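You operate a simulated robot arm through the tools that you are given. There is no shell and no other tool.

You run a simulated robot arm. Do the job below in one go: nothing can be reset, and whatever is moved stays where it is left.

TASK
Change the fuse that the fault card names for the green fuse.
Fine: switch off, old fuse upright in the scrap tray, new one home, switch on, press the white test key, switch off. Set down upright: what you pick out.

It is judged by the outcome, as a careful person would: the job done as asked, and still so three seconds after it is handed in. It fails if anything else is knocked over, pushed out of place, dropped, spilled or broken.

THE ROBOT
A 6-joint arm with a two-finger gripper, fixed in place. Base frame: the origin is on the floor under the middle of its stand, x ahead of it, y to its left, z up. Readings come in m, degrees, newtons and seconds.
With the tool pointing down near the work surface it reaches from about 0.38 to 0.86 m from the base axis. Its first joint turns from -166.0 to 166.0 degrees. Payload 2.45 kg.
The tool frame sits at the grasp point between the pads (the TCP): z along the fingers, y along the line on which they close. The tips reach 0.02 m beyond it. The gripper opens to 0.14 m; its body begins 0.168 m behind the TCP.
Orientation is that of the tool frame in the base frame, as [roll, pitch, yaw] about the fixed x, y, z axes, in that order (R = Rz(yaw) Ry(pitch) Rx(roll)). With the fingers straight down and closing along the base's y, the tool's x points along the base's -x, its y along +y and its z along -z.

THE INTERFACE
- The arm moves only by the tool step_arm. Its argument "increments" is a list of rows, each a list of 3 entries, a list of its own where there are three numbers: the shift along the tool's x, y, z in units of 300 mm (1.0 is 300 mm), then the turn, a rotation vector about the tool's x, y, z in units of 90 degrees (1.0 is 90 degrees), then the finger opening in m, from 0 to 0.14. In form: [[[dx, dy, dz], [ax, ay, az], claw], ...]. A call has 1 to 20 rows; each row is the pose to reach, as a shift and turn from the pose commanded when the call began, along the tool's axes at that moment. A call with a number of a shift or a turn outside -1 to 1 is refused whole. Each row takes 0.2 s and may step no farther than 0.05 m and 8.6 degrees from the row before; otherwise, or with a gripper value out of range, the whole call is refused. A pose out of reach is approached as far as the arm can. The call stops where the force on the tool passes 40 N (or 10 N more than at its start, if that is more) or the arm is blocked; 0.2 s more then pass. Each finger travels about 0.045 m/s and halts on what it meets, pressing with about 37 N; the grip force reading is that of the motor and also rises with nothing between the fingers. The clock runs only during rows and for 0.2 s after the last one: add rows that repeat a pose to give the fingers time. The reply holds the time, the measured pose of the TCP, the force on the tool along the base axes, the opening and the grip force, in the units named above and with some noise, with the torque about the TCP (base axes, N m) and any sound that the robot's microphone picked up.
- Cameras (640 x 400 px; columns grow to the right, rows downward): "scene" is fixed at [0.2208, 0.6509, 1.454]; the picture's right is [-0.80, -0.61, 0.00], its down [-0.31, 0.41, -0.86] and it looks along [0.52, -0.68, -0.51] (base axes); focal length 331 px, centre (320, 200). "wrist" rides on the gripper at [0.078, 0.011, -0.209] in the tool frame; the picture's right is [-0.14, 0.99, 0.00], its down [-0.92, -0.13, -0.37] and it looks along [-0.37, -0.05, 0.93] (tool axes); focal length 280 px, centre (320, 200). There is no depth. A picture from a camera that has moved, and an enlarged one, comes with that camera's place and axes in the base frame and with its lens.
- snapshot(camera): a new picture of that camera. It takes no simulated time.
- slide_trunk(by): moves the trunk up (or, below 0, down) by that many m; the arm rides with it, the base frame stays. It gives what a move gives, with no picture.
- enlarge(camera, box): a new picture of the part [left, top, right, bottom] of that camera's present view, enlarged. It takes no simulated time.
- hand_in(): hands the job in; it is judged then, once.

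Nothing tells you positions but the pictures and the camera data. Unless the task says otherwise, let go and move clear before handing in.

The tools are called after ">>>" as a command line: name --argument value ..., lists and objects as JSON in quotes. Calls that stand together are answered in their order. step_arm: Moves the arm, as the interface text tells. Its arguments: {"type":"object","properties":{"increments":{"type":"array","items":{"type":"array"}}},"required":["increments"]} The other tools are called the same way: slide_trunk (by) moves the trunk up or down; snapshot (camera) takes a picture; enlarge (camera, box) takes an enlarged picture of a part of a camera's view; hand_in () hands the job in.

At the start:

```text
t: 0.0
tool_pos: [0.4509, 0.2595, 1.2534]
tool_rot: [-180.0, -0.1, -180.0]
wrist_force: [-1.5, 0.0, -0.7]
wrist_torque: [-0.01, 0.01, -0.01]
gripper_width: 0.1398
grip_force: 0.0
trunk travel left (down, up): [-0.1, 0.13]
```

scene: 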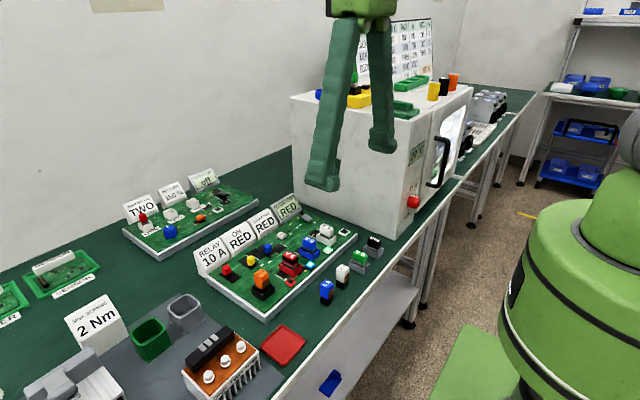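
wrist: 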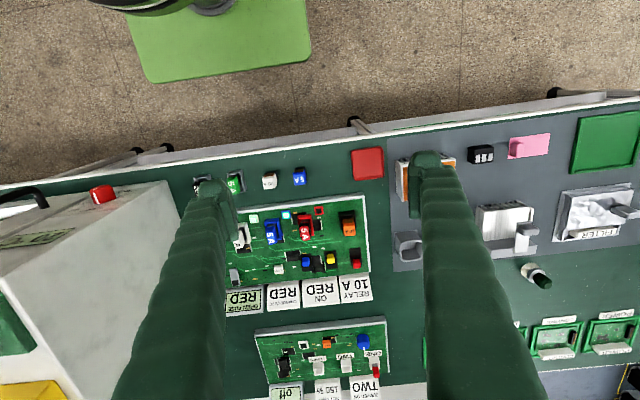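

I see a bench with a fuse board, cards, spare fuses and a red tray that may be the scrap tray. I'll enlarge several areas to read the cards before moving anything.

>>> enlarge --camera "scene" --box '[180, 180, 400, 330]'

>>> enlarge --camera "scene" --box '[100, 150, 280, 270]'

>>> enlarge --camera "wrist" --box '[180, 150, 400, 320]'

>>> enlarge --camera "scene" --box '[0, 240, 320, 400]'

>>> enlarge --camera "scene" --box '[300, 10, 480, 120]'

```text
2.67 times, centred on (290, 255) of scene
camera zoom: at [0.2208, 0.6509, 1.454], right [-0.8, -0.61, 0.0], down [-0.31, 0.41, -0.86], along [0.52, -0.68, -0.51], focal length 883 px, centre (400, 53)
```

zoom: 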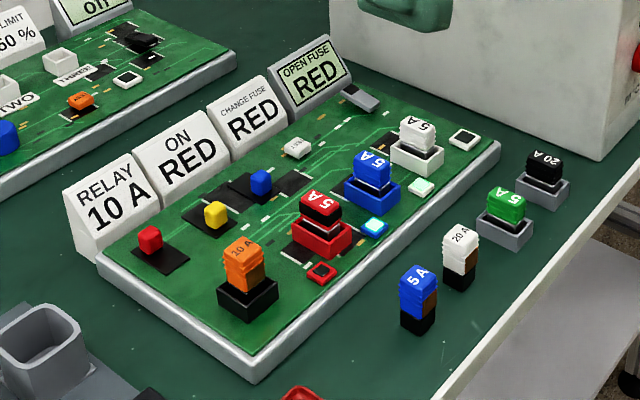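

```text
3.33 times, centred on (190, 210) of scene
camera zoom: at [0.2208, 0.6509, 1.454], right [-0.8, -0.61, 0.0], down [-0.31, 0.41, -0.86], along [0.52, -0.68, -0.51], focal length 1104 px, centre (753, 167)
```

zoom: 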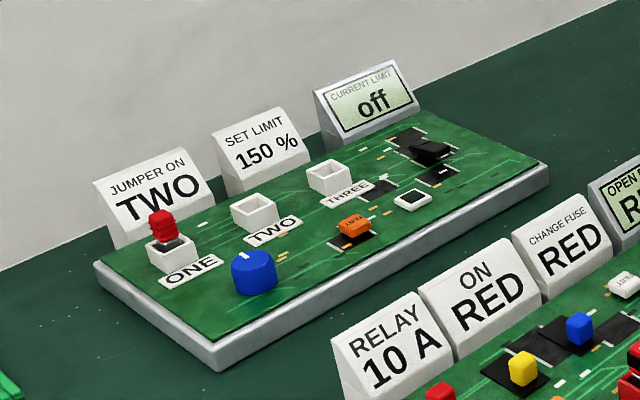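

```text
2.35 times, centred on (290, 235) of wrist
camera zoom: at [0.3721, 0.2719, 1.4631], right [0.14, 0.99, 0.0], down [0.92, -0.13, 0.37], along [0.37, -0.05, -0.93], focal length 660 px, centre (391, 118)
```

zoom: 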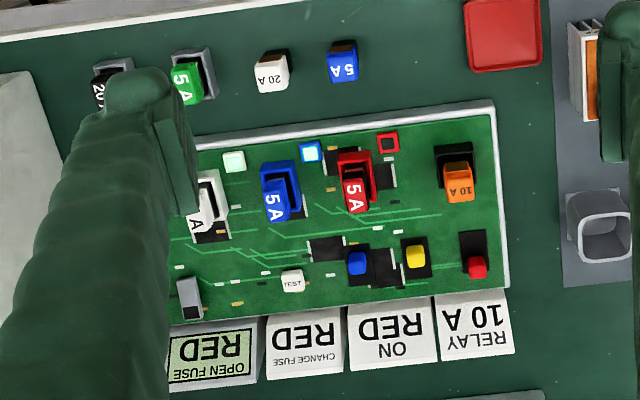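

```text
2.00 times, centred on (160, 320) of scene
camera zoom: at [0.2208, 0.6509, 1.454], right [-0.8, -0.61, 0.0], down [-0.31, 0.41, -0.86], along [0.52, -0.68, -0.51], focal length 662 px, centre (640, -40)
```

zoom: 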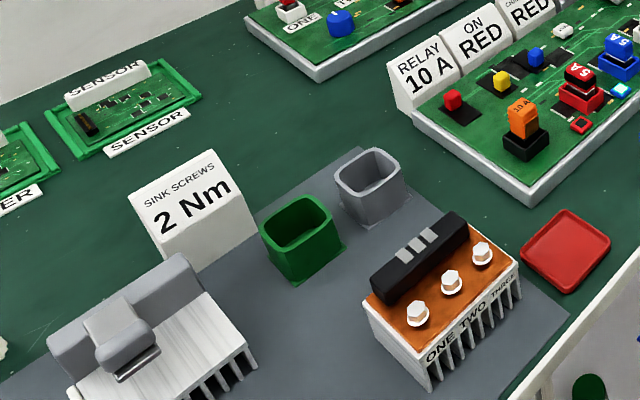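

```text
3.56 times, centred on (390, 65) of scene
camera zoom: at [0.2208, 0.6509, 1.454], right [-0.8, -0.61, 0.0], down [-0.31, 0.41, -0.86], along [0.52, -0.68, -0.51], focal length 1177 px, centre (71, 680)
```

zoom: 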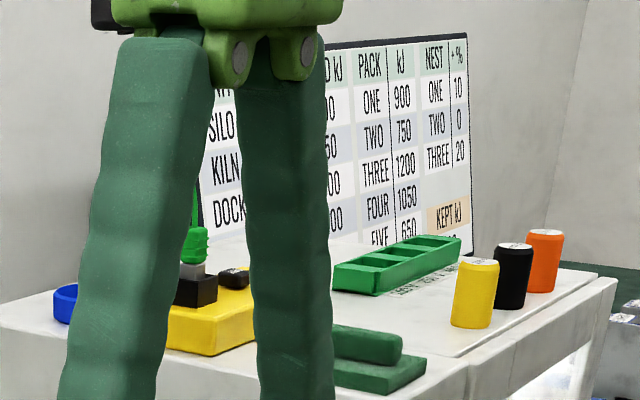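

The cards point to the red 5A fuse, at about (0.66, 0.20, 0.92). The green 5A spare stands in a grey holder near (0.54, 0.06), and the red tray is at the bench's front edge. I'll move the wrist camera closer to the board to check the switch, the test key and the card wording.

>>> step_arm --increments '[[[-0.05, -0.02, 0.03], [0, 0, 0], 0.14], [[-0.12, -0.05, 0.08], [0, 0, 0], 0.14], [[-0.2, -0.08, 0.14], [0, 0, 0], 0.14], [[-0.28, -0.11, 0.2], [0, 0, 0], 0.14], [[-0.36, -0.15, 0.26], [0, 0, 0], 0.14], [[-0.44, -0.18, 0.31], [0, 0, 0], 0.14], [[-0.5, -0.2, 0.34], [0, 0, 0], 0.14], [[-0.5, -0.2, 0.34], [0, 0, 0], 0.14]]'

>>> snapshot --camera "wrist"

>>> snapshot --camera "scene"

```text
t: 1.8
tool_pos: [0.603, 0.2025, 1.1506]
tool_rot: [-180.0, 0.0, -179.9]
wrist_force: [-0.4, -0.5, 0.1]
wrist_torque: [0.02, -0.01, -0.03]
gripper_width: 0.14
grip_force: 0.0
trunk travel left (down, up): [-0.1, 0.13]
```

```text
taken
camera wrist: at [0.5226, 0.2127, 1.3601], right [0.14, 0.99, 0.0], down [0.92, -0.13, 0.37], along [0.37, -0.05, -0.93], focal length 280 px, centre (320, 200)
```

wrist: 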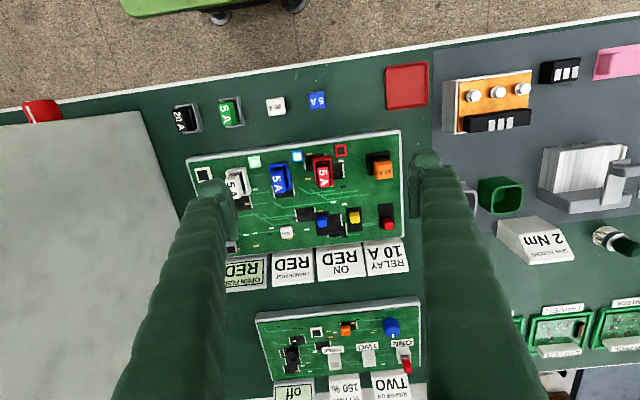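

```text
taken
```

scene: 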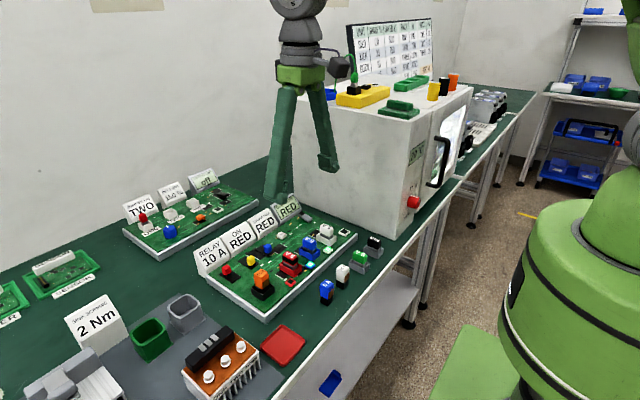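

>>> enlarge --camera "wrist" --box '[160, 80, 440, 255]'

>>> enlarge --camera "wrist" --box '[260, 130, 420, 230]'

>>> enlarge --camera "scene" --box '[260, 190, 360, 252]'

>>> enlarge --camera "scene" --box '[190, 240, 290, 302]'

```text
2.29 times, centred on (300, 168) of wrist
camera zoom: at [0.5226, 0.2127, 1.3601], right [0.14, 0.99, 0.0], down [0.92, -0.13, 0.37], along [0.37, -0.05, -0.93], focal length 641 px, centre (366, 274)
```

zoom: 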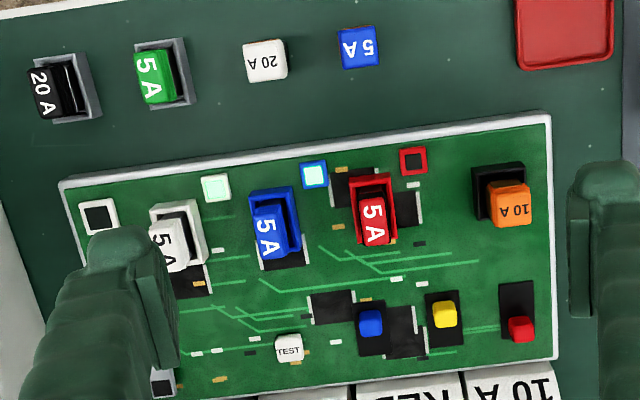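

```text
4.00 times, centred on (340, 180) of wrist
camera zoom: at [0.5226, 0.2127, 1.3601], right [0.14, 0.99, 0.0], down [0.92, -0.13, 0.37], along [0.37, -0.05, -0.93], focal length 1122 px, centre (240, 280)
```

zoom: 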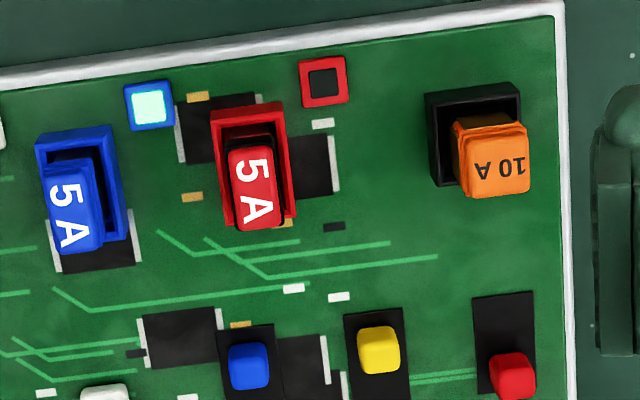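

```text
6.40 times, centred on (310, 221) of scene
camera zoom: at [0.2208, 0.6509, 1.454], right [-0.8, -0.61, 0.0], down [-0.31, 0.41, -0.86], along [0.52, -0.68, -0.51], focal length 2119 px, centre (384, 66)
```

zoom: 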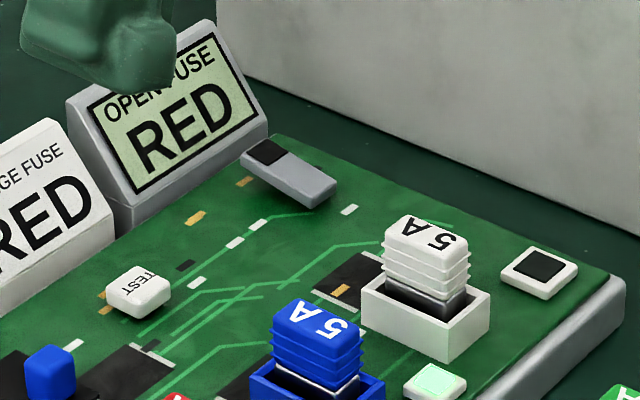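

```text
6.40 times, centred on (240, 271) of scene
camera zoom: at [0.2208, 0.6509, 1.454], right [-0.8, -0.61, 0.0], down [-0.31, 0.41, -0.86], along [0.52, -0.68, -0.51], focal length 2119 px, centre (832, -254)
```

zoom: 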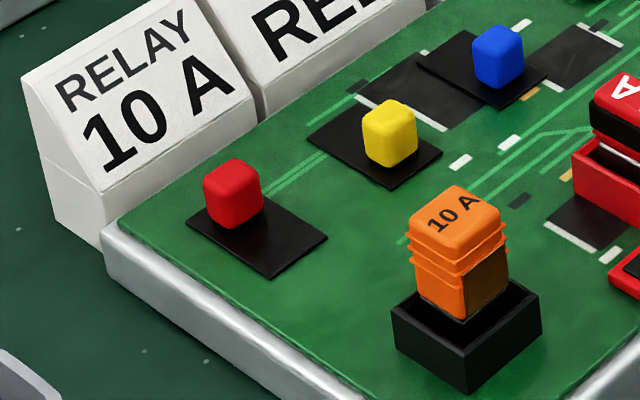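

All three sources agree on red: the "CHANGE FUSE RED" card, the "OPEN FUSE RED" display and the dark red lamp. There is a grey switch near (0.78, 0.00) and a white TEST key near (0.766, 0.117). I'll turn the tool 90° and look at the switch more closely before touching anything.

>>> step_arm --increments '[[[-0.02, -0.02, 0.0], [0, 0, 0.09], 0.14], [[-0.06, -0.06, 0.0], [0, 0, 0.18], 0.14], [[-0.1, -0.1, 0.0], [0, 0, 0.27], 0.14], [[-0.15, -0.14, 0.02], [0, 0, 0.36], 0.14], [[-0.2, -0.18, 0.04], [0, 0, 0.45], 0.14], [[-0.25, -0.22, 0.06], [0, 0, 0.54], 0.14], [[-0.3, -0.26, 0.08], [0, 0, 0.63], 0.14], [[-0.35, -0.3, 0.1], [0, 0, 0.72], 0.14], [[-0.39, -0.34, 0.12], [0, 0, 0.81], 0.14], [[-0.42, -0.38, 0.14], [0, 0, 0.9], 0.14], [[-0.457, -0.425, 0.167], [0, 0, 0.99], 0.14], [[-0.457, -0.425, 0.167], [0, 0, 1.0], 0.14], [[-0.457, -0.425, 0.167], [0, 0, 1.0], 0.14]]'

>>> snapshot --camera "wrist"

>>> snapshot --camera "scene"

```text
t: 4.6
tool_pos: [0.7364, 0.0758, 1.099]
tool_rot: [179.9, 0.0, 90.0]
wrist_force: [-1.1, -0.7, 0.7]
wrist_torque: [0.02, -0.02, -0.02]
gripper_width: 0.1402
grip_force: 0.1
trunk travel left (down, up): [-0.1, 0.13]
```

```text
taken
camera wrist: at [0.7474, 0.1527, 1.3096], right [0.99, -0.14, 0.0], down [-0.13, -0.92, 0.37], along [-0.05, -0.37, -0.93], focal length 280 px, centre (320, 200)
```

wrist: 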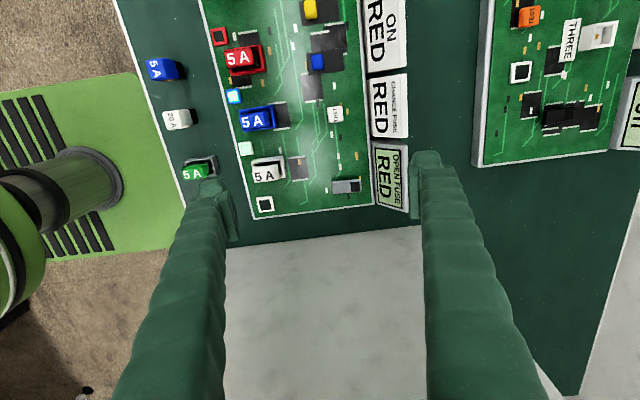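

```text
taken
```

scene: 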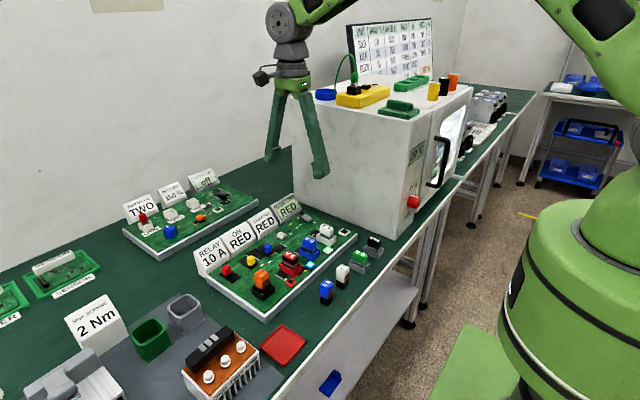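

>>> enlarge --camera "wrist" --box '[220, 60, 420, 220]'

>>> enlarge --camera "wrist" --box '[300, 150, 380, 210]'

>>> enlarge --camera "wrist" --box '[140, 0, 300, 120]'

>>> enlarge --camera "wrist" --box '[360, 0, 420, 215]'

```text
2.50 times, centred on (320, 140) of wrist
camera zoom: at [0.7474, 0.1527, 1.3096], right [0.99, -0.14, 0.0], down [-0.13, -0.92, 0.37], along [-0.05, -0.37, -0.93], focal length 701 px, centre (320, 350)
```

zoom: 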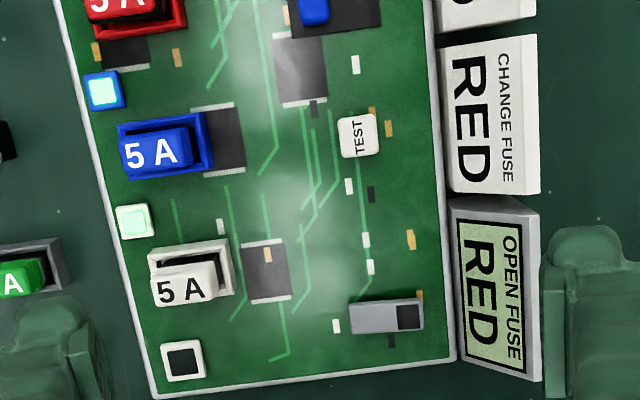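

```text
6.67 times, centred on (340, 180) of wrist
camera zoom: at [0.7474, 0.1527, 1.3096], right [0.99, -0.14, 0.0], down [-0.13, -0.92, 0.37], along [-0.05, -0.37, -0.93], focal length 1869 px, centre (187, 333)
```

zoom: 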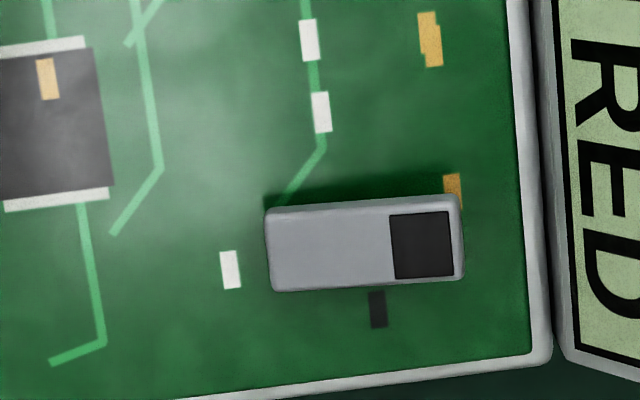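

```text
3.33 times, centred on (220, 60) of wrist
camera zoom: at [0.7474, 0.1527, 1.3096], right [0.99, -0.14, 0.0], down [-0.13, -0.92, 0.37], along [-0.05, -0.37, -0.93], focal length 935 px, centre (653, 667)
```

zoom: 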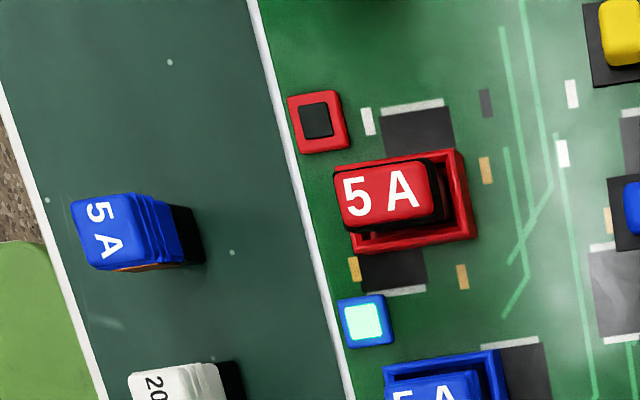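

```text
1.86 times, centred on (390, 108) of wrist
camera zoom: at [0.7474, 0.1527, 1.3096], right [0.99, -0.14, 0.0], down [-0.13, -0.92, 0.37], along [-0.05, -0.37, -0.93], focal length 522 px, centre (190, 372)
```

zoom: 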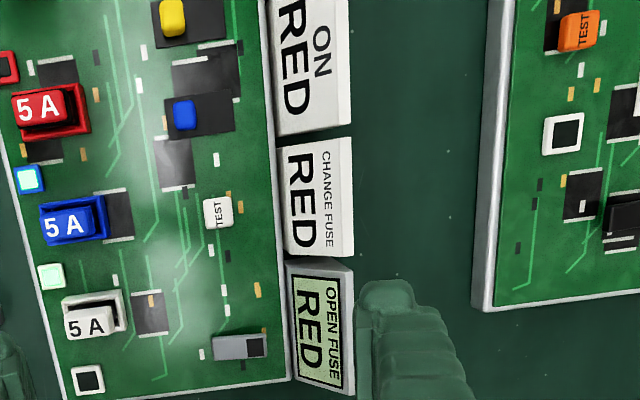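

The switch candidate is a grey slab with a black square at its +x end. I'll go lower to see how it works before touching it, staying above the cards, whose tops are at about z = 0.925.

>>> step_arm --increments '[[[-0.02, 0.005, 0.1], [0, 0, 0], 0.14], [[-0.04, 0.01, 0.2], [0, 0, 0], 0.14], [[-0.053, 0.013, 0.3], [0, 0, 0], 0.14], [[-0.053, 0.013, 0.36], [0, 0, 0], 0.14], [[-0.053, 0.013, 0.36], [0, 0, 0], 0.14]]'

>>> enlarge --camera "wrist" --box '[220, 80, 440, 250]'

>>> snapshot --camera "wrist"

```text
t: 5.8
tool_pos: [0.7418, 0.0563, 0.9936]
tool_rot: [180.0, 0.1, 90.0]
wrist_force: [0.3, -0.3, 0.2]
wrist_torque: [0.0, 0.01, 0.03]
gripper_width: 0.1399
grip_force: 0.0
trunk travel left (down, up): [-0.1, 0.13]
```

```text
2.35 times, centred on (330, 165) of wrist
camera zoom: at [0.7517, 0.1347, 1.2032], right [0.99, -0.14, 0.0], down [-0.13, -0.92, 0.37], along [-0.05, -0.37, -0.93], focal length 660 px, centre (296, 282)
```

zoom: 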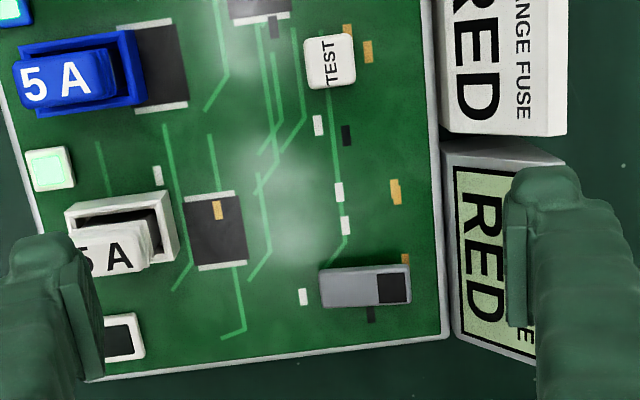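

```text
taken
camera wrist: at [0.7517, 0.1347, 1.2032], right [0.99, -0.14, 0.0], down [-0.13, -0.92, 0.37], along [-0.05, -0.37, -0.93], focal length 280 px, centre (320, 200)
```

wrist: 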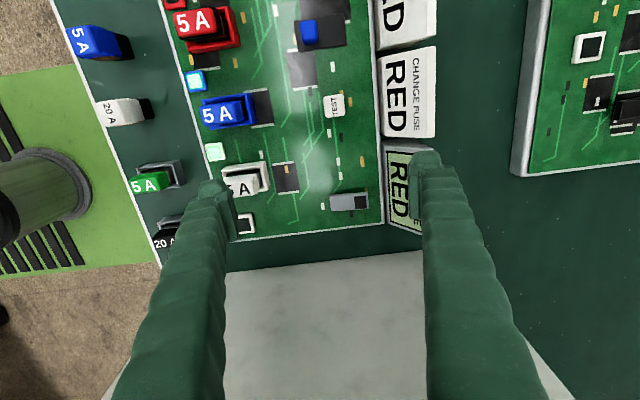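

I'll zoom in tightly on the grey slab, the three sliders and the second board's similar part to work out which one is the switch.

>>> enlarge --camera "scene" --box '[290, 205, 322, 225]'

>>> enlarge --camera "wrist" --box '[320, 185, 376, 220]'

>>> enlarge --camera "scene" --box '[200, 180, 250, 212]'

>>> enlarge --camera "scene" --box '[215, 238, 280, 280]'

>>> enlarge --camera "scene" --box '[300, 220, 390, 278]'

```text
16.00 times, centred on (306, 215) of scene
camera zoom: at [0.2208, 0.6509, 1.454], right [-0.8, -0.61, 0.0], down [-0.31, 0.41, -0.86], along [0.52, -0.68, -0.51], focal length 5297 px, centre (544, -40)
```

zoom: 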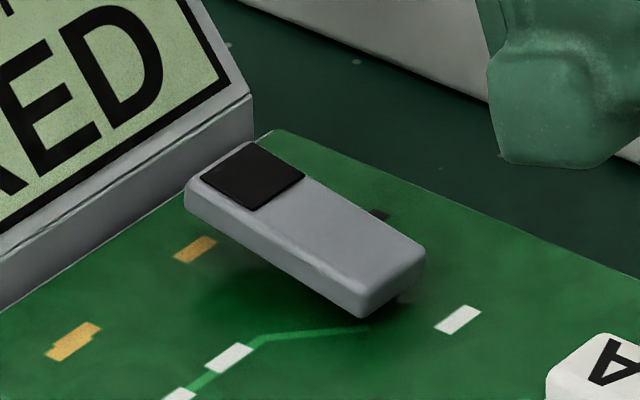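

```text
11.43 times, centred on (348, 202) of wrist
camera zoom: at [0.7517, 0.1347, 1.2032], right [0.99, -0.14, 0.0], down [-0.13, -0.92, 0.37], along [-0.05, -0.37, -0.93], focal length 3204 px, centre (0, 171)
```

zoom: 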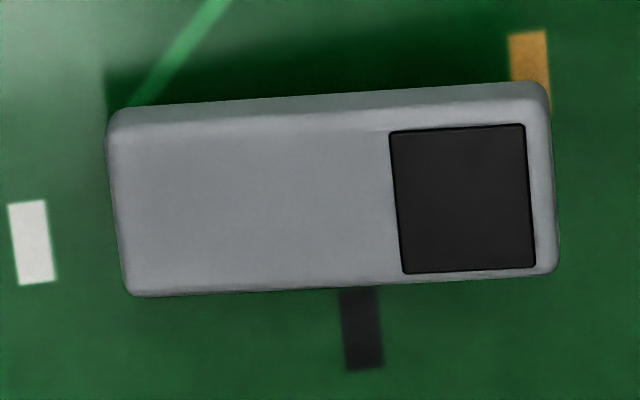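

```text
12.50 times, centred on (225, 196) of scene
camera zoom: at [0.2208, 0.6509, 1.454], right [-0.8, -0.61, 0.0], down [-0.31, 0.41, -0.86], along [0.52, -0.68, -0.51], focal length 4138 px, centre (1508, 250)
```

zoom: 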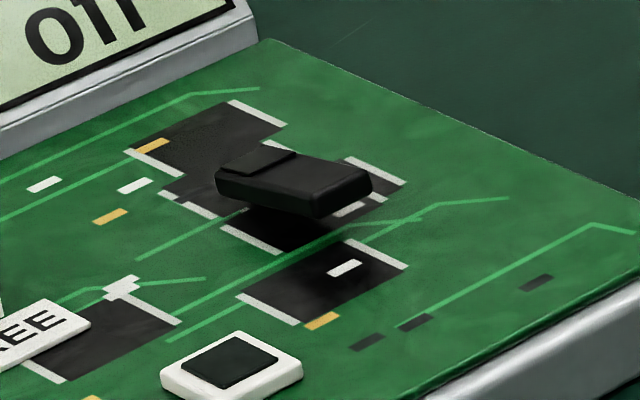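

```text
9.52 times, centred on (248, 259) of scene
camera zoom: at [0.2208, 0.6509, 1.454], right [-0.8, -0.61, 0.0], down [-0.31, 0.41, -0.86], along [0.52, -0.68, -0.51], focal length 3153 px, centre (1010, -362)
```

zoom: 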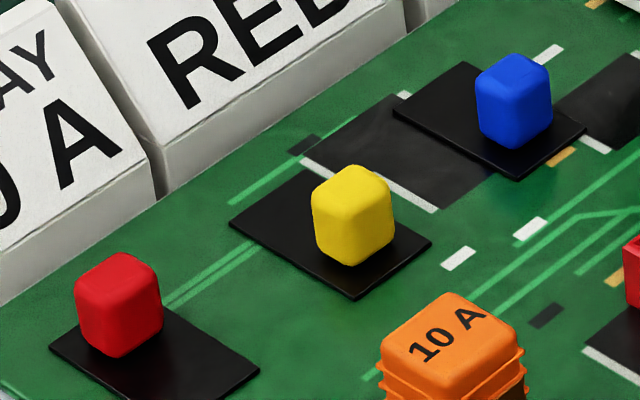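

```text
6.90 times, centred on (345, 249) of scene
camera zoom: at [0.2208, 0.6509, 1.454], right [-0.8, -0.61, 0.0], down [-0.31, 0.41, -0.86], along [0.52, -0.68, -0.51], focal length 2283 px, centre (148, -138)
```

zoom: 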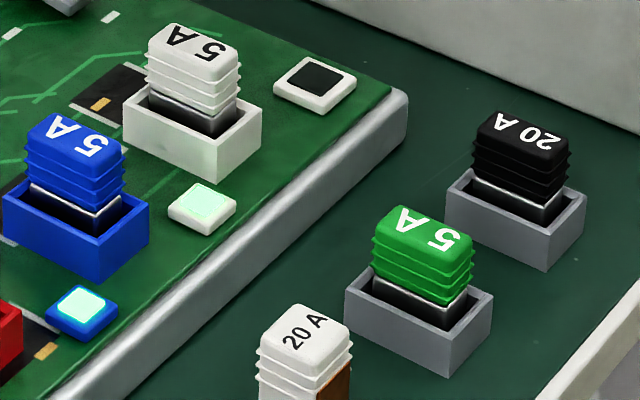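

The grey part is a rocker. Its black-marked end, at about (0.783, 0.003, 0.897), is raised while the lamps are lit, so it is on. The second board reads "off" with its marked end down, so pressing the black end should switch this one off. I'll turn the tool back, close the fingers and hover over that end.

>>> step_arm --increments '[[[0, 0, 0], [0, 0, -0.09], 0.1], [[-0.01, 0.01, 0.0], [0, 0, -0.18], 0.06], [[-0.03, 0.025, 0.0], [0, 0, -0.27], 0.02], [[-0.05, 0.04, 0.0], [0, 0, -0.36], 0.0], [[-0.07, 0.055, 0.0], [0, 0, -0.45], 0.0], [[-0.09, 0.07, 0.0], [0, 0, -0.54], 0.0], [[-0.11, 0.09, 0.0], [0, 0, -0.63], 0.0], [[-0.13, 0.11, 0.0], [0, 0, -0.72], 0.0], [[-0.15, 0.125, 0.0], [0, 0, -0.81], 0.0], [[-0.165, 0.14, 0.0], [0, 0, -0.9], 0.0], [[-0.177, 0.15, 0.0], [0, 0, -0.99], 0.0], [[-0.177, 0.15, 0.0], [0, 0, -1.0], 0.0], [[-0.177, 0.15, 0.0], [0, 0, -1.0], 0.0], [[-0.177, 0.15, 0.0], [0, 0, -1.0], 0.0]]'

>>> snapshot --camera "wrist"

>>> snapshot --camera "scene"

>>> enlarge --camera "scene" --box '[270, 150, 350, 230]'

```text
t: 8.8
tool_pos: [0.7849, 0.0054, 0.9921]
tool_rot: [179.9, 0.1, -179.9]
wrist_force: [0.0, 0.8, 0.6]
wrist_torque: [0.01, 0.01, -0.02]
gripper_width: 0.0
grip_force: 29.3
trunk travel left (down, up): [-0.1, 0.13]
```

```text
taken
camera wrist: at [0.7066, 0.0157, 1.2025], right [0.14, 0.99, 0.0], down [0.92, -0.13, 0.37], along [0.37, -0.05, -0.93], focal length 280 px, centre (320, 200)
```

wrist: 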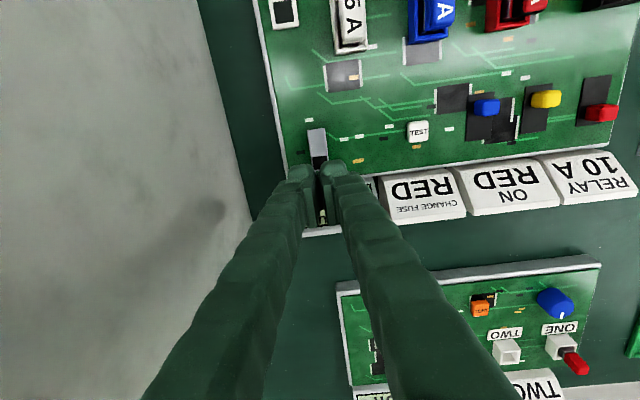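

```text
taken
```

scene: 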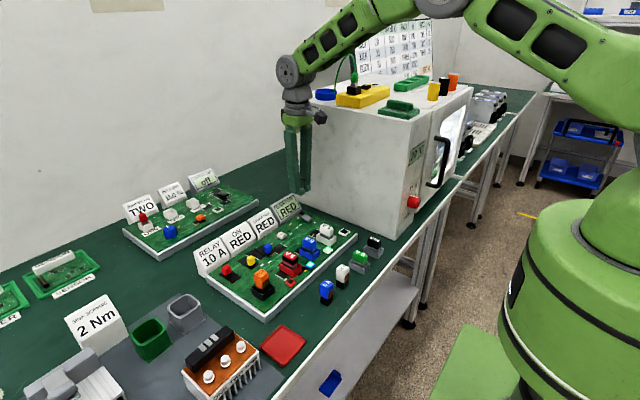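

```text
5.00 times, centred on (310, 190) of scene
camera zoom: at [0.2208, 0.6509, 1.454], right [-0.8, -0.61, 0.0], down [-0.31, 0.41, -0.86], along [0.52, -0.68, -0.51], focal length 1655 px, centre (370, 250)
```

zoom: 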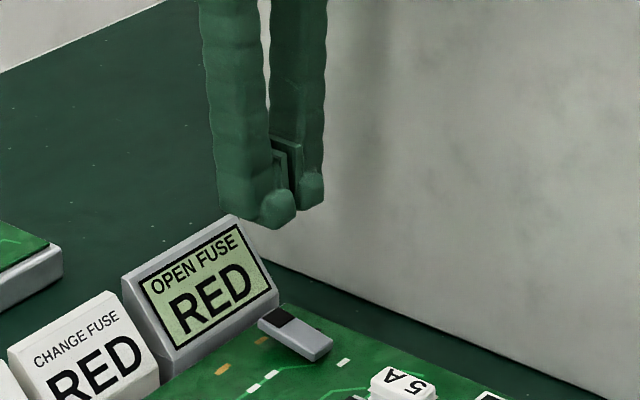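

The fingers are closed above the rocker's black end. I'll shift +y so the right-hand fingertip is centred on it, then come down to just above it and check the alignment.

>>> step_arm --increments '[[[0, 0.043, 0.03], [0, 0, 0], 0.0], [[0, 0.043, 0.09], [0, 0, 0], 0.0], [[0, 0.043, 0.15], [0, 0, 0], 0.0], [[0, 0.043, 0.19], [0, 0, 0], 0.0], [[0, 0.043, 0.19], [0, 0, 0], 0.0]]'

>>> enlarge --camera "wrist" --box '[250, 80, 410, 240]'

>>> enlarge --camera "scene" --box '[280, 180, 330, 230]'

```text
t: 10.0
tool_pos: [0.7867, 0.0167, 0.9348]
tool_rot: [179.9, 0.0, 180.0]
wrist_force: [-0.2, -0.6, 0.1]
wrist_torque: [0.0, -0.01, 0.03]
gripper_width: 0.0
grip_force: 29.5
trunk travel left (down, up): [-0.1, 0.13]
```

```text
2.50 times, centred on (330, 160) of wrist
camera zoom: at [0.7079, 0.0285, 1.1456], right [0.14, 0.99, 0.0], down [0.92, -0.13, 0.37], along [0.37, -0.05, -0.93], focal length 701 px, centre (295, 300)
```

zoom: 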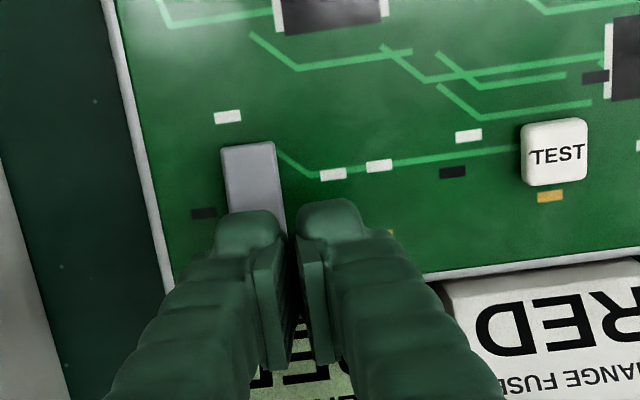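

```text
8.00 times, centred on (305, 205) of scene
camera zoom: at [0.2208, 0.6509, 1.454], right [-0.8, -0.61, 0.0], down [-0.31, 0.41, -0.86], along [0.52, -0.68, -0.51], focal length 2649 px, centre (440, 160)
```

zoom: 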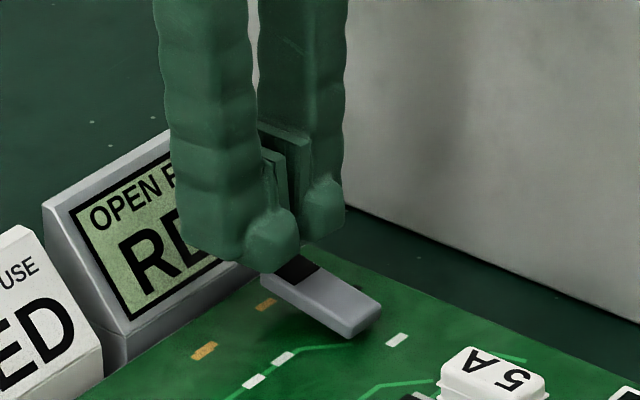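

The fingertip lines up with the rocker in y, but it is about 4 cm wide in x, so pressing flat would bear on the pivot. I'll tilt the tool about 30° so only the front edge of the fingertip presses the black end and the rest leans clear of the display.

>>> step_arm --increments '[[[0, 0, -0.033], [0, -0.06, 0], 0.0], [[-0.002, 0, -0.04], [0, -0.14, 0], 0.0], [[-0.004, 0, -0.04], [0, -0.22, 0], 0.0], [[-0.006, 0, -0.04], [0, -0.3, 0], 0.0], [[-0.009, 0, -0.033], [0, -0.333, 0], 0.0], [[-0.009, 0, -0.033], [0, -0.333, 0], 0.0]]'

>>> enlarge --camera "wrist" --box '[240, 100, 400, 240]'

>>> enlarge --camera "scene" --box '[280, 180, 330, 230]'

>>> snapshot --camera "scene"

```text
t: 11.4
tool_pos: [0.7908, 0.0246, 0.9484]
tool_rot: [178.7, 29.0, -179.8]
wrist_force: [-0.3, -0.7, -0.4]
wrist_torque: [0.0, -0.01, -0.01]
gripper_width: 0.0
grip_force: 29.0
out of reach, approached as far as the arm can: row 5, 6
trunk travel left (down, up): [-0.1, 0.13]
```

```text
2.86 times, centred on (320, 170) of wrist
camera zoom: at [0.6203, 0.0302, 1.0938], right [0.11, 0.99, 0.09], down [0.63, -0.14, 0.77], along [0.77, -0.03, -0.64], focal length 801 px, centre (320, 286)
```

zoom: 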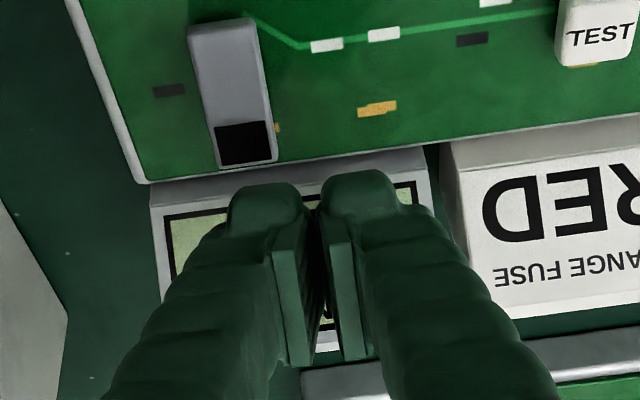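

```text
8.00 times, centred on (305, 205) of scene
camera zoom: at [0.2208, 0.6509, 1.454], right [-0.8, -0.61, 0.0], down [-0.31, 0.41, -0.86], along [0.52, -0.68, -0.51], focal length 2649 px, centre (440, 160)
```

zoom: 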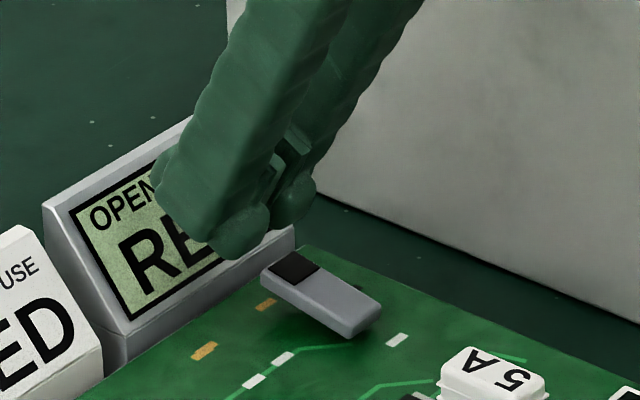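

```text
taken
```

scene: 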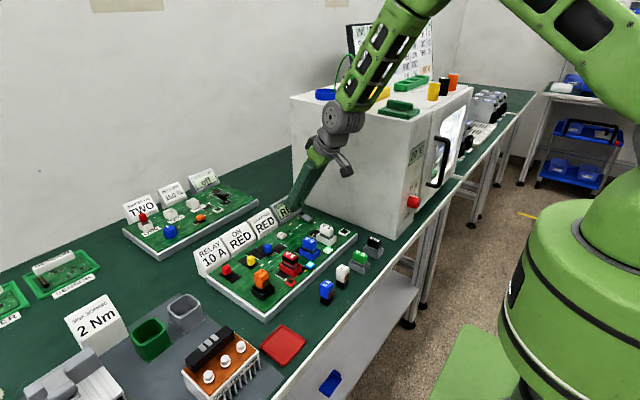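

At 29° the wrist is near a singularity, so the arm stopped just short. I'll ease back to about a 20° tilt and re-read the pose.

>>> step_arm --increments '[[[0, 0, 0], [0, 0.05, 0], 0.0], [[0, 0, 0], [0, 0.11, 0], 0.0], [[0, 0, 0], [0, 0.11, 0], 0.0]]'

>>> enlarge --camera "wrist" --box '[240, 100, 400, 240]'

```text
t: 12.2
tool_pos: [0.7901, 0.0239, 0.9465]
tool_rot: [-180.0, 19.9, 180.0]
wrist_force: [0.8, 0.2, 1.0]
wrist_torque: [0.01, 0.02, 0.02]
gripper_width: 0.0
grip_force: 29.4
trunk travel left (down, up): [-0.1, 0.13]
```

```text
2.86 times, centred on (320, 170) of wrist
camera zoom: at [0.645, 0.0348, 1.1174], right [0.13, 0.99, 0.05], down [0.74, -0.13, 0.66], along [0.66, -0.05, -0.75], focal length 801 px, centre (320, 286)
```

zoom: 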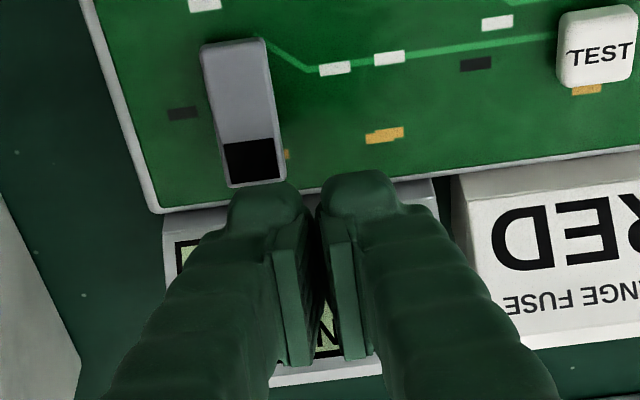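

The pose is clean again at a 20° tilt. The black pad's centre is about (0.784, 0.006, 0.897) and the finger's front edge is just above it. I'll press down slowly and watch force and sound.

>>> step_arm --increments '[[[0.0037, -0.0067, 0.0395], [0, 0, 0], 0.0], [[0.0094, -0.0067, 0.0551], [0, 0, 0], 0.0], [[0.014, -0.0067, 0.0677], [0, 0, 0], 0.0], [[0.0174, -0.0067, 0.0771], [0, 0, 0], 0.0], [[0.0208, -0.0067, 0.0865], [0, 0, 0], 0.0], [[0.0231, -0.0067, 0.0927], [0, 0, 0], 0.0], [[0.0231, -0.0067, 0.0927], [0, 0, 0], 0.0]]'

>>> enlarge --camera "scene" --box '[270, 190, 360, 270]'

>>> snapshot --camera "wrist"

```text
t: 13.8
tool_pos: [0.7935, 0.0215, 0.918]
tool_rot: [-179.9, 20.0, 180.0]
wrist_force: [0.1, -1.4, 0.5]
wrist_torque: [-0.01, 0.0, 0.03]
gripper_width: 0.0001
grip_force: 29.9
trunk travel left (down, up): [-0.1, 0.13]
```

```text
5.00 times, centred on (315, 230) of scene
camera zoom: at [0.2208, 0.6509, 1.454], right [-0.8, -0.61, 0.0], down [-0.31, 0.41, -0.86], along [0.52, -0.68, -0.51], focal length 1655 px, centre (345, 50)
```

zoom: 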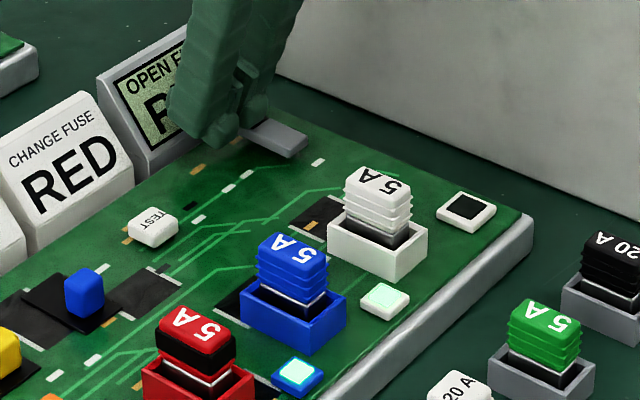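

```text
taken
camera wrist: at [0.6485, 0.0334, 1.0892], right [0.13, 0.99, 0.05], down [0.74, -0.13, 0.66], along [0.66, -0.05, -0.75], focal length 280 px, centre (320, 200)
```

wrist: 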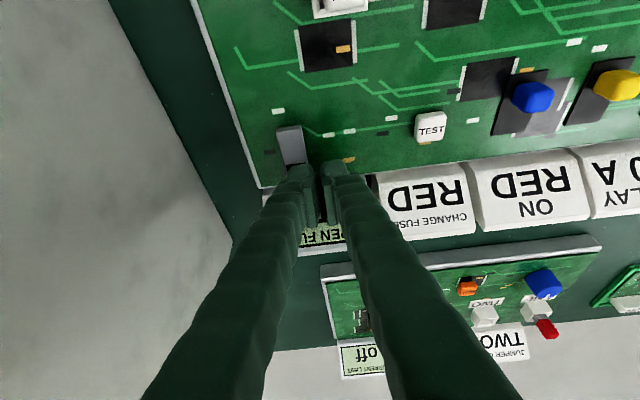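

No contact yet. I'll keep pressing down in 2 mm steps.

>>> step_arm --increments '[[[0.0023, 0, 0.0063], [0, 0, 0], 0.0], [[0.0046, 0, 0.0125], [0, 0, 0], 0.0], [[0.0068, 0, 0.0188], [0, 0, 0], 0.0], [[0.0068, 0, 0.0188], [0, 0, 0], 0.0]]'

>>> enlarge --camera "scene" --box '[270, 190, 360, 270]'

>>> enlarge --camera "wrist" --box '[250, 90, 380, 200]'

```text
t: 14.8
tool_pos: [0.7937, 0.022, 0.9139]
tool_rot: [180.0, 20.3, -179.8]
wrist_force: [-1.6, 2.7, 17.3]
wrist_torque: [-0.11, 0.18, -0.05]
gripper_width: 0.0003
grip_force: 29.5
trunk travel left (down, up): [-0.1, 0.13]
```

```text
5.00 times, centred on (315, 230) of scene
camera zoom: at [0.2208, 0.6509, 1.454], right [-0.8, -0.61, 0.0], down [-0.31, 0.41, -0.86], along [0.52, -0.68, -0.51], focal length 1655 px, centre (345, 50)
```

zoom: 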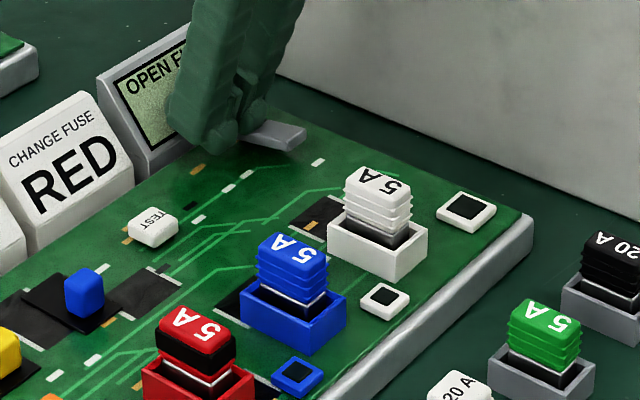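

```text
3.64 times, centred on (315, 145) of wrist
camera zoom: at [0.6479, 0.0342, 1.0847], right [0.13, 0.99, 0.05], down [0.74, -0.13, 0.67], along [0.66, -0.05, -0.75], focal length 1020 px, centre (338, 400)
```

zoom: 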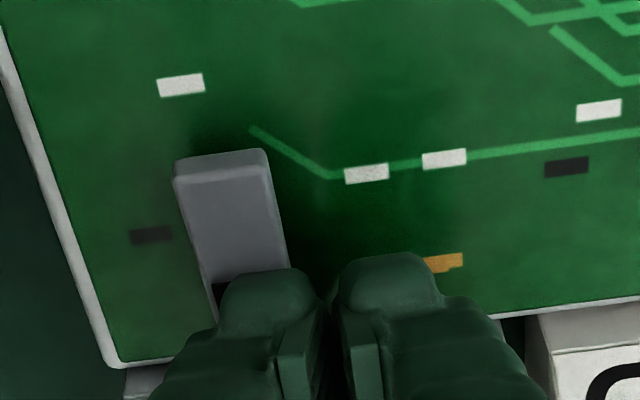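

Both lamps have gone dark, so the board is off. I'll lift away, take the tilt out and check that the rocker stays down.

>>> step_arm --increments '[[[-0.02, 0, -0.05], [0, 0, 0], 0.0], [[-0.057, 0, -0.157], [0, 0, 0], 0.0], [[-0.09, 0, -0.25], [0, 0, 0], 0.0], [[-0.1, 0, -0.3], [0, 0.09, 0], 0.0], [[-0.1, 0, -0.3], [0, 0.18, 0], 0.0], [[-0.1, 0, -0.3], [0, 0.222, 0], 0.0], [[-0.1, 0, -0.3], [0, 0.222, 0], 0.0]]'

>>> enlarge --camera "scene" --box '[270, 190, 360, 270]'

>>> snapshot --camera "scene"

```text
t: 16.4
tool_pos: [0.7892, 0.0232, 1.0074]
tool_rot: [-180.0, -0.1, 179.9]
wrist_force: [-0.2, -0.6, -0.3]
wrist_torque: [-0.01, -0.02, -0.01]
gripper_width: 0.0001
grip_force: 29.3
trunk travel left (down, up): [-0.1, 0.13]
```

```text
5.00 times, centred on (315, 230) of scene
camera zoom: at [0.2208, 0.6509, 1.454], right [-0.8, -0.61, 0.0], down [-0.31, 0.41, -0.86], along [0.52, -0.68, -0.51], focal length 1655 px, centre (345, 50)
```

zoom: 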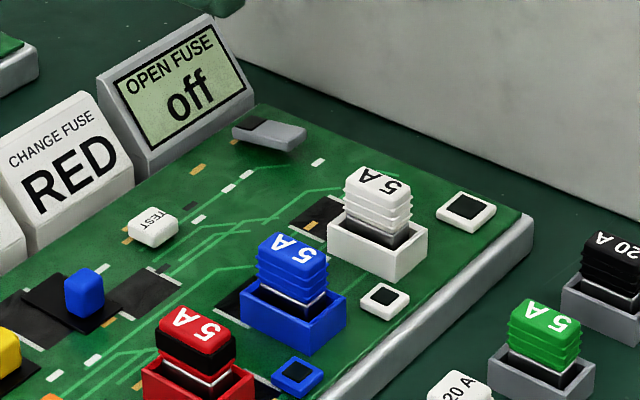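

```text
taken
```

scene: 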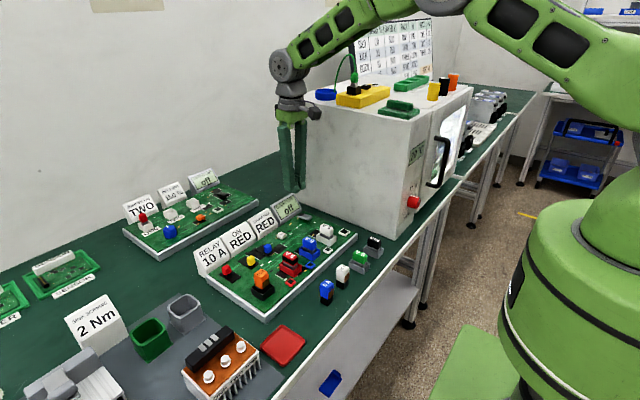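

The display reads "off", the rocker is down and the lamps are dark. Next I'll move above the red fuse and look straight down to get its exact position and size.

>>> step_arm --increments '[[[0, 0, -0.1], [0, 0, 0], 0.0], [[0.05, 0.07, -0.167], [0, 0, 0], 0.0], [[0.12, 0.16, -0.167], [0, 0, 0], 0.03], [[0.19, 0.26, -0.167], [0, 0, 0], 0.05], [[0.26, 0.35, -0.167], [0, 0, 0], 0.07], [[0.33, 0.45, -0.167], [0, 0, 0], 0.08], [[0.39, 0.53, -0.167], [0, 0, 0], 0.08], [[0.43, 0.583, -0.167], [0, 0, 0], 0.08], [[0.43, 0.583, -0.167], [0, 0, 0], 0.08], [[0.43, 0.583, -0.167], [0, 0, 0], 0.08]]'

>>> snapshot --camera "wrist"

>>> enlarge --camera "wrist" --box '[240, 90, 400, 230]'

>>> enlarge --camera "scene" --box '[265, 235, 325, 290]'

```text
t: 18.6
tool_pos: [0.6614, 0.1961, 1.0564]
tool_rot: [180.0, 0.0, 180.0]
wrist_force: [0.7, -0.2, 0.4]
wrist_torque: [0.02, 0.01, 0.01]
gripper_width: 0.08
grip_force: 0.0
trunk travel left (down, up): [-0.1, 0.13]
```

```text
taken
camera wrist: at [0.582, 0.2078, 1.266], right [0.14, 0.99, 0.0], down [0.92, -0.13, 0.37], along [0.37, -0.05, -0.93], focal length 280 px, centre (320, 200)
```

wrist: 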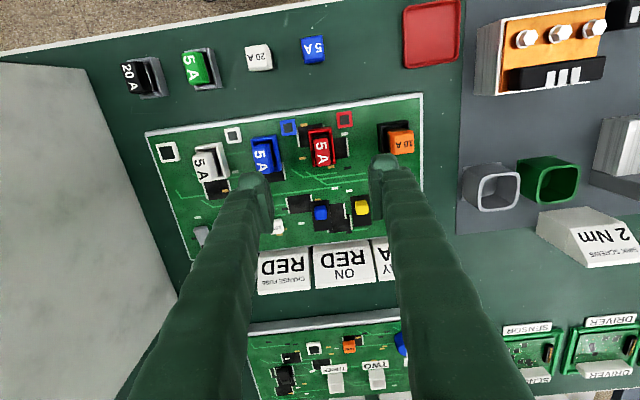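

```text
2.86 times, centred on (320, 160) of wrist
camera zoom: at [0.582, 0.2078, 1.266], right [0.14, 0.99, 0.0], down [0.92, -0.13, 0.37], along [0.37, -0.05, -0.93], focal length 801 px, centre (320, 314)
```

zoom: 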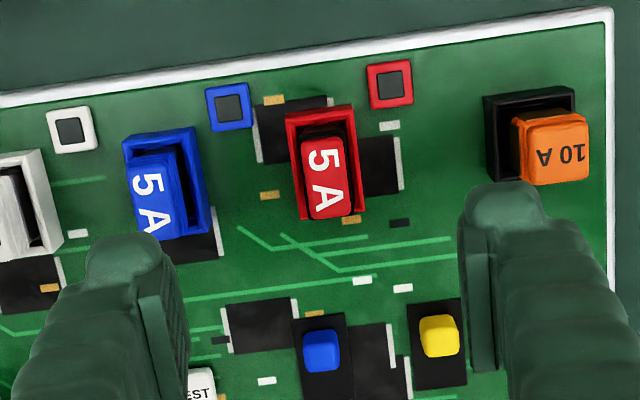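

```text
7.27 times, centred on (295, 262) of scene
camera zoom: at [0.2208, 0.6509, 1.454], right [-0.8, -0.61, 0.0], down [-0.31, 0.41, -0.86], along [0.52, -0.68, -0.51], focal length 2408 px, centre (502, -254)
```

zoom: 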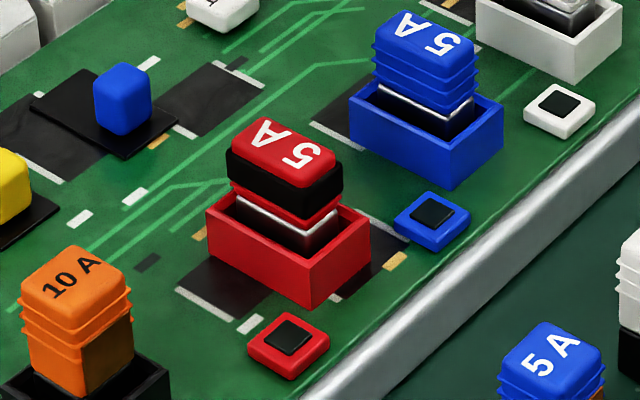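

The red fuse's cap centre is about (0.655, 0.201) with its top at z ≈ 0.929. The socket rim is at z ≈ 0.902. Before gripping it I'll zoom in on the tray and the free-standing fuse to get bench height and fuse length for the set-down.

>>> enlarge --camera "scene" --box '[310, 260, 370, 315]'

>>> enlarge --camera "wrist" --box '[240, 20, 340, 90]'

>>> enlarge --camera "scene" --box '[250, 315, 320, 375]'

>>> enlarge --camera "wrist" --box '[380, 0, 480, 80]'

```text
7.27 times, centred on (340, 288) of scene
camera zoom: at [0.2208, 0.6509, 1.454], right [-0.8, -0.61, 0.0], down [-0.31, 0.41, -0.86], along [0.52, -0.68, -0.51], focal length 2408 px, centre (174, -436)
```

zoom: 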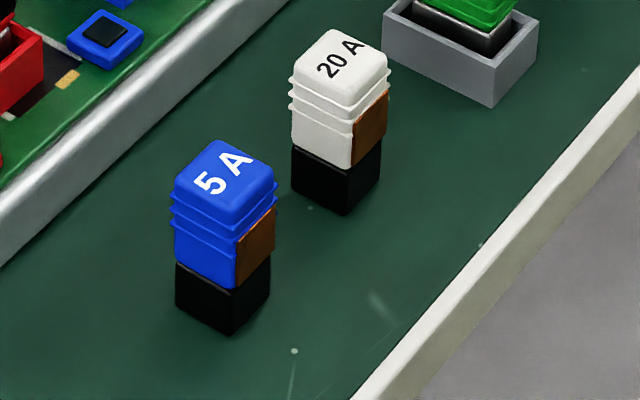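

```text
5.71 times, centred on (290, 55) of wrist
camera zoom: at [0.582, 0.2078, 1.266], right [0.14, 0.99, 0.0], down [0.92, -0.13, 0.37], along [0.37, -0.05, -0.93], focal length 1602 px, centre (491, 1029)
```

zoom: 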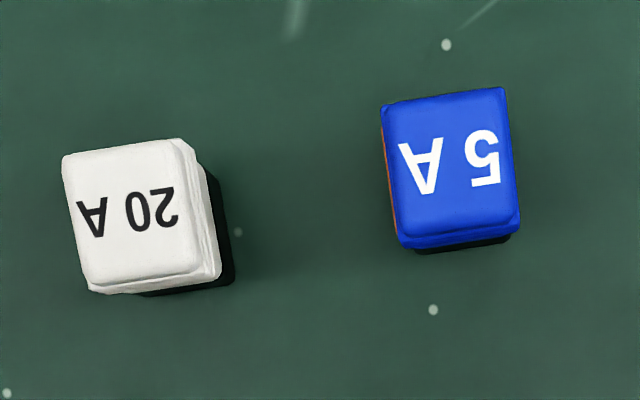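

```text
6.67 times, centred on (285, 345) of scene
camera zoom: at [0.2208, 0.6509, 1.454], right [-0.8, -0.61, 0.0], down [-0.31, 0.41, -0.86], along [0.52, -0.68, -0.51], focal length 2207 px, centre (553, -767)
```

zoom: 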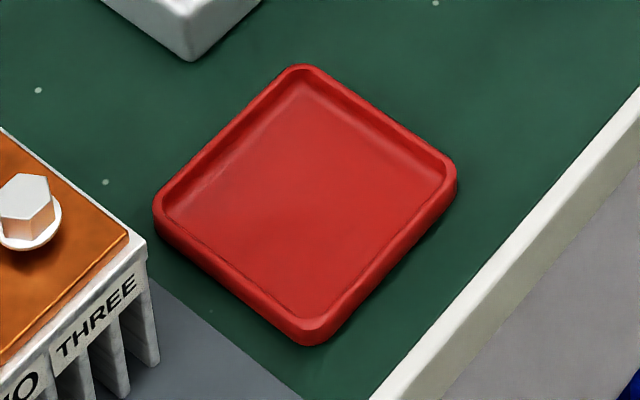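

```text
5.00 times, centred on (430, 40) of wrist
camera zoom: at [0.582, 0.2078, 1.266], right [0.14, 0.99, 0.0], down [0.92, -0.13, 0.37], along [0.37, -0.05, -0.93], focal length 1402 px, centre (-230, 1000)
```

zoom: 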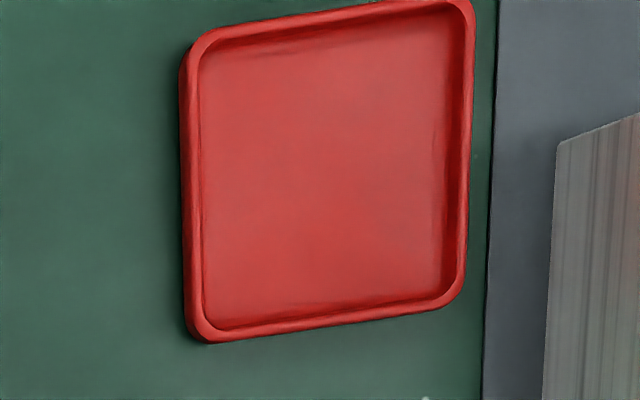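

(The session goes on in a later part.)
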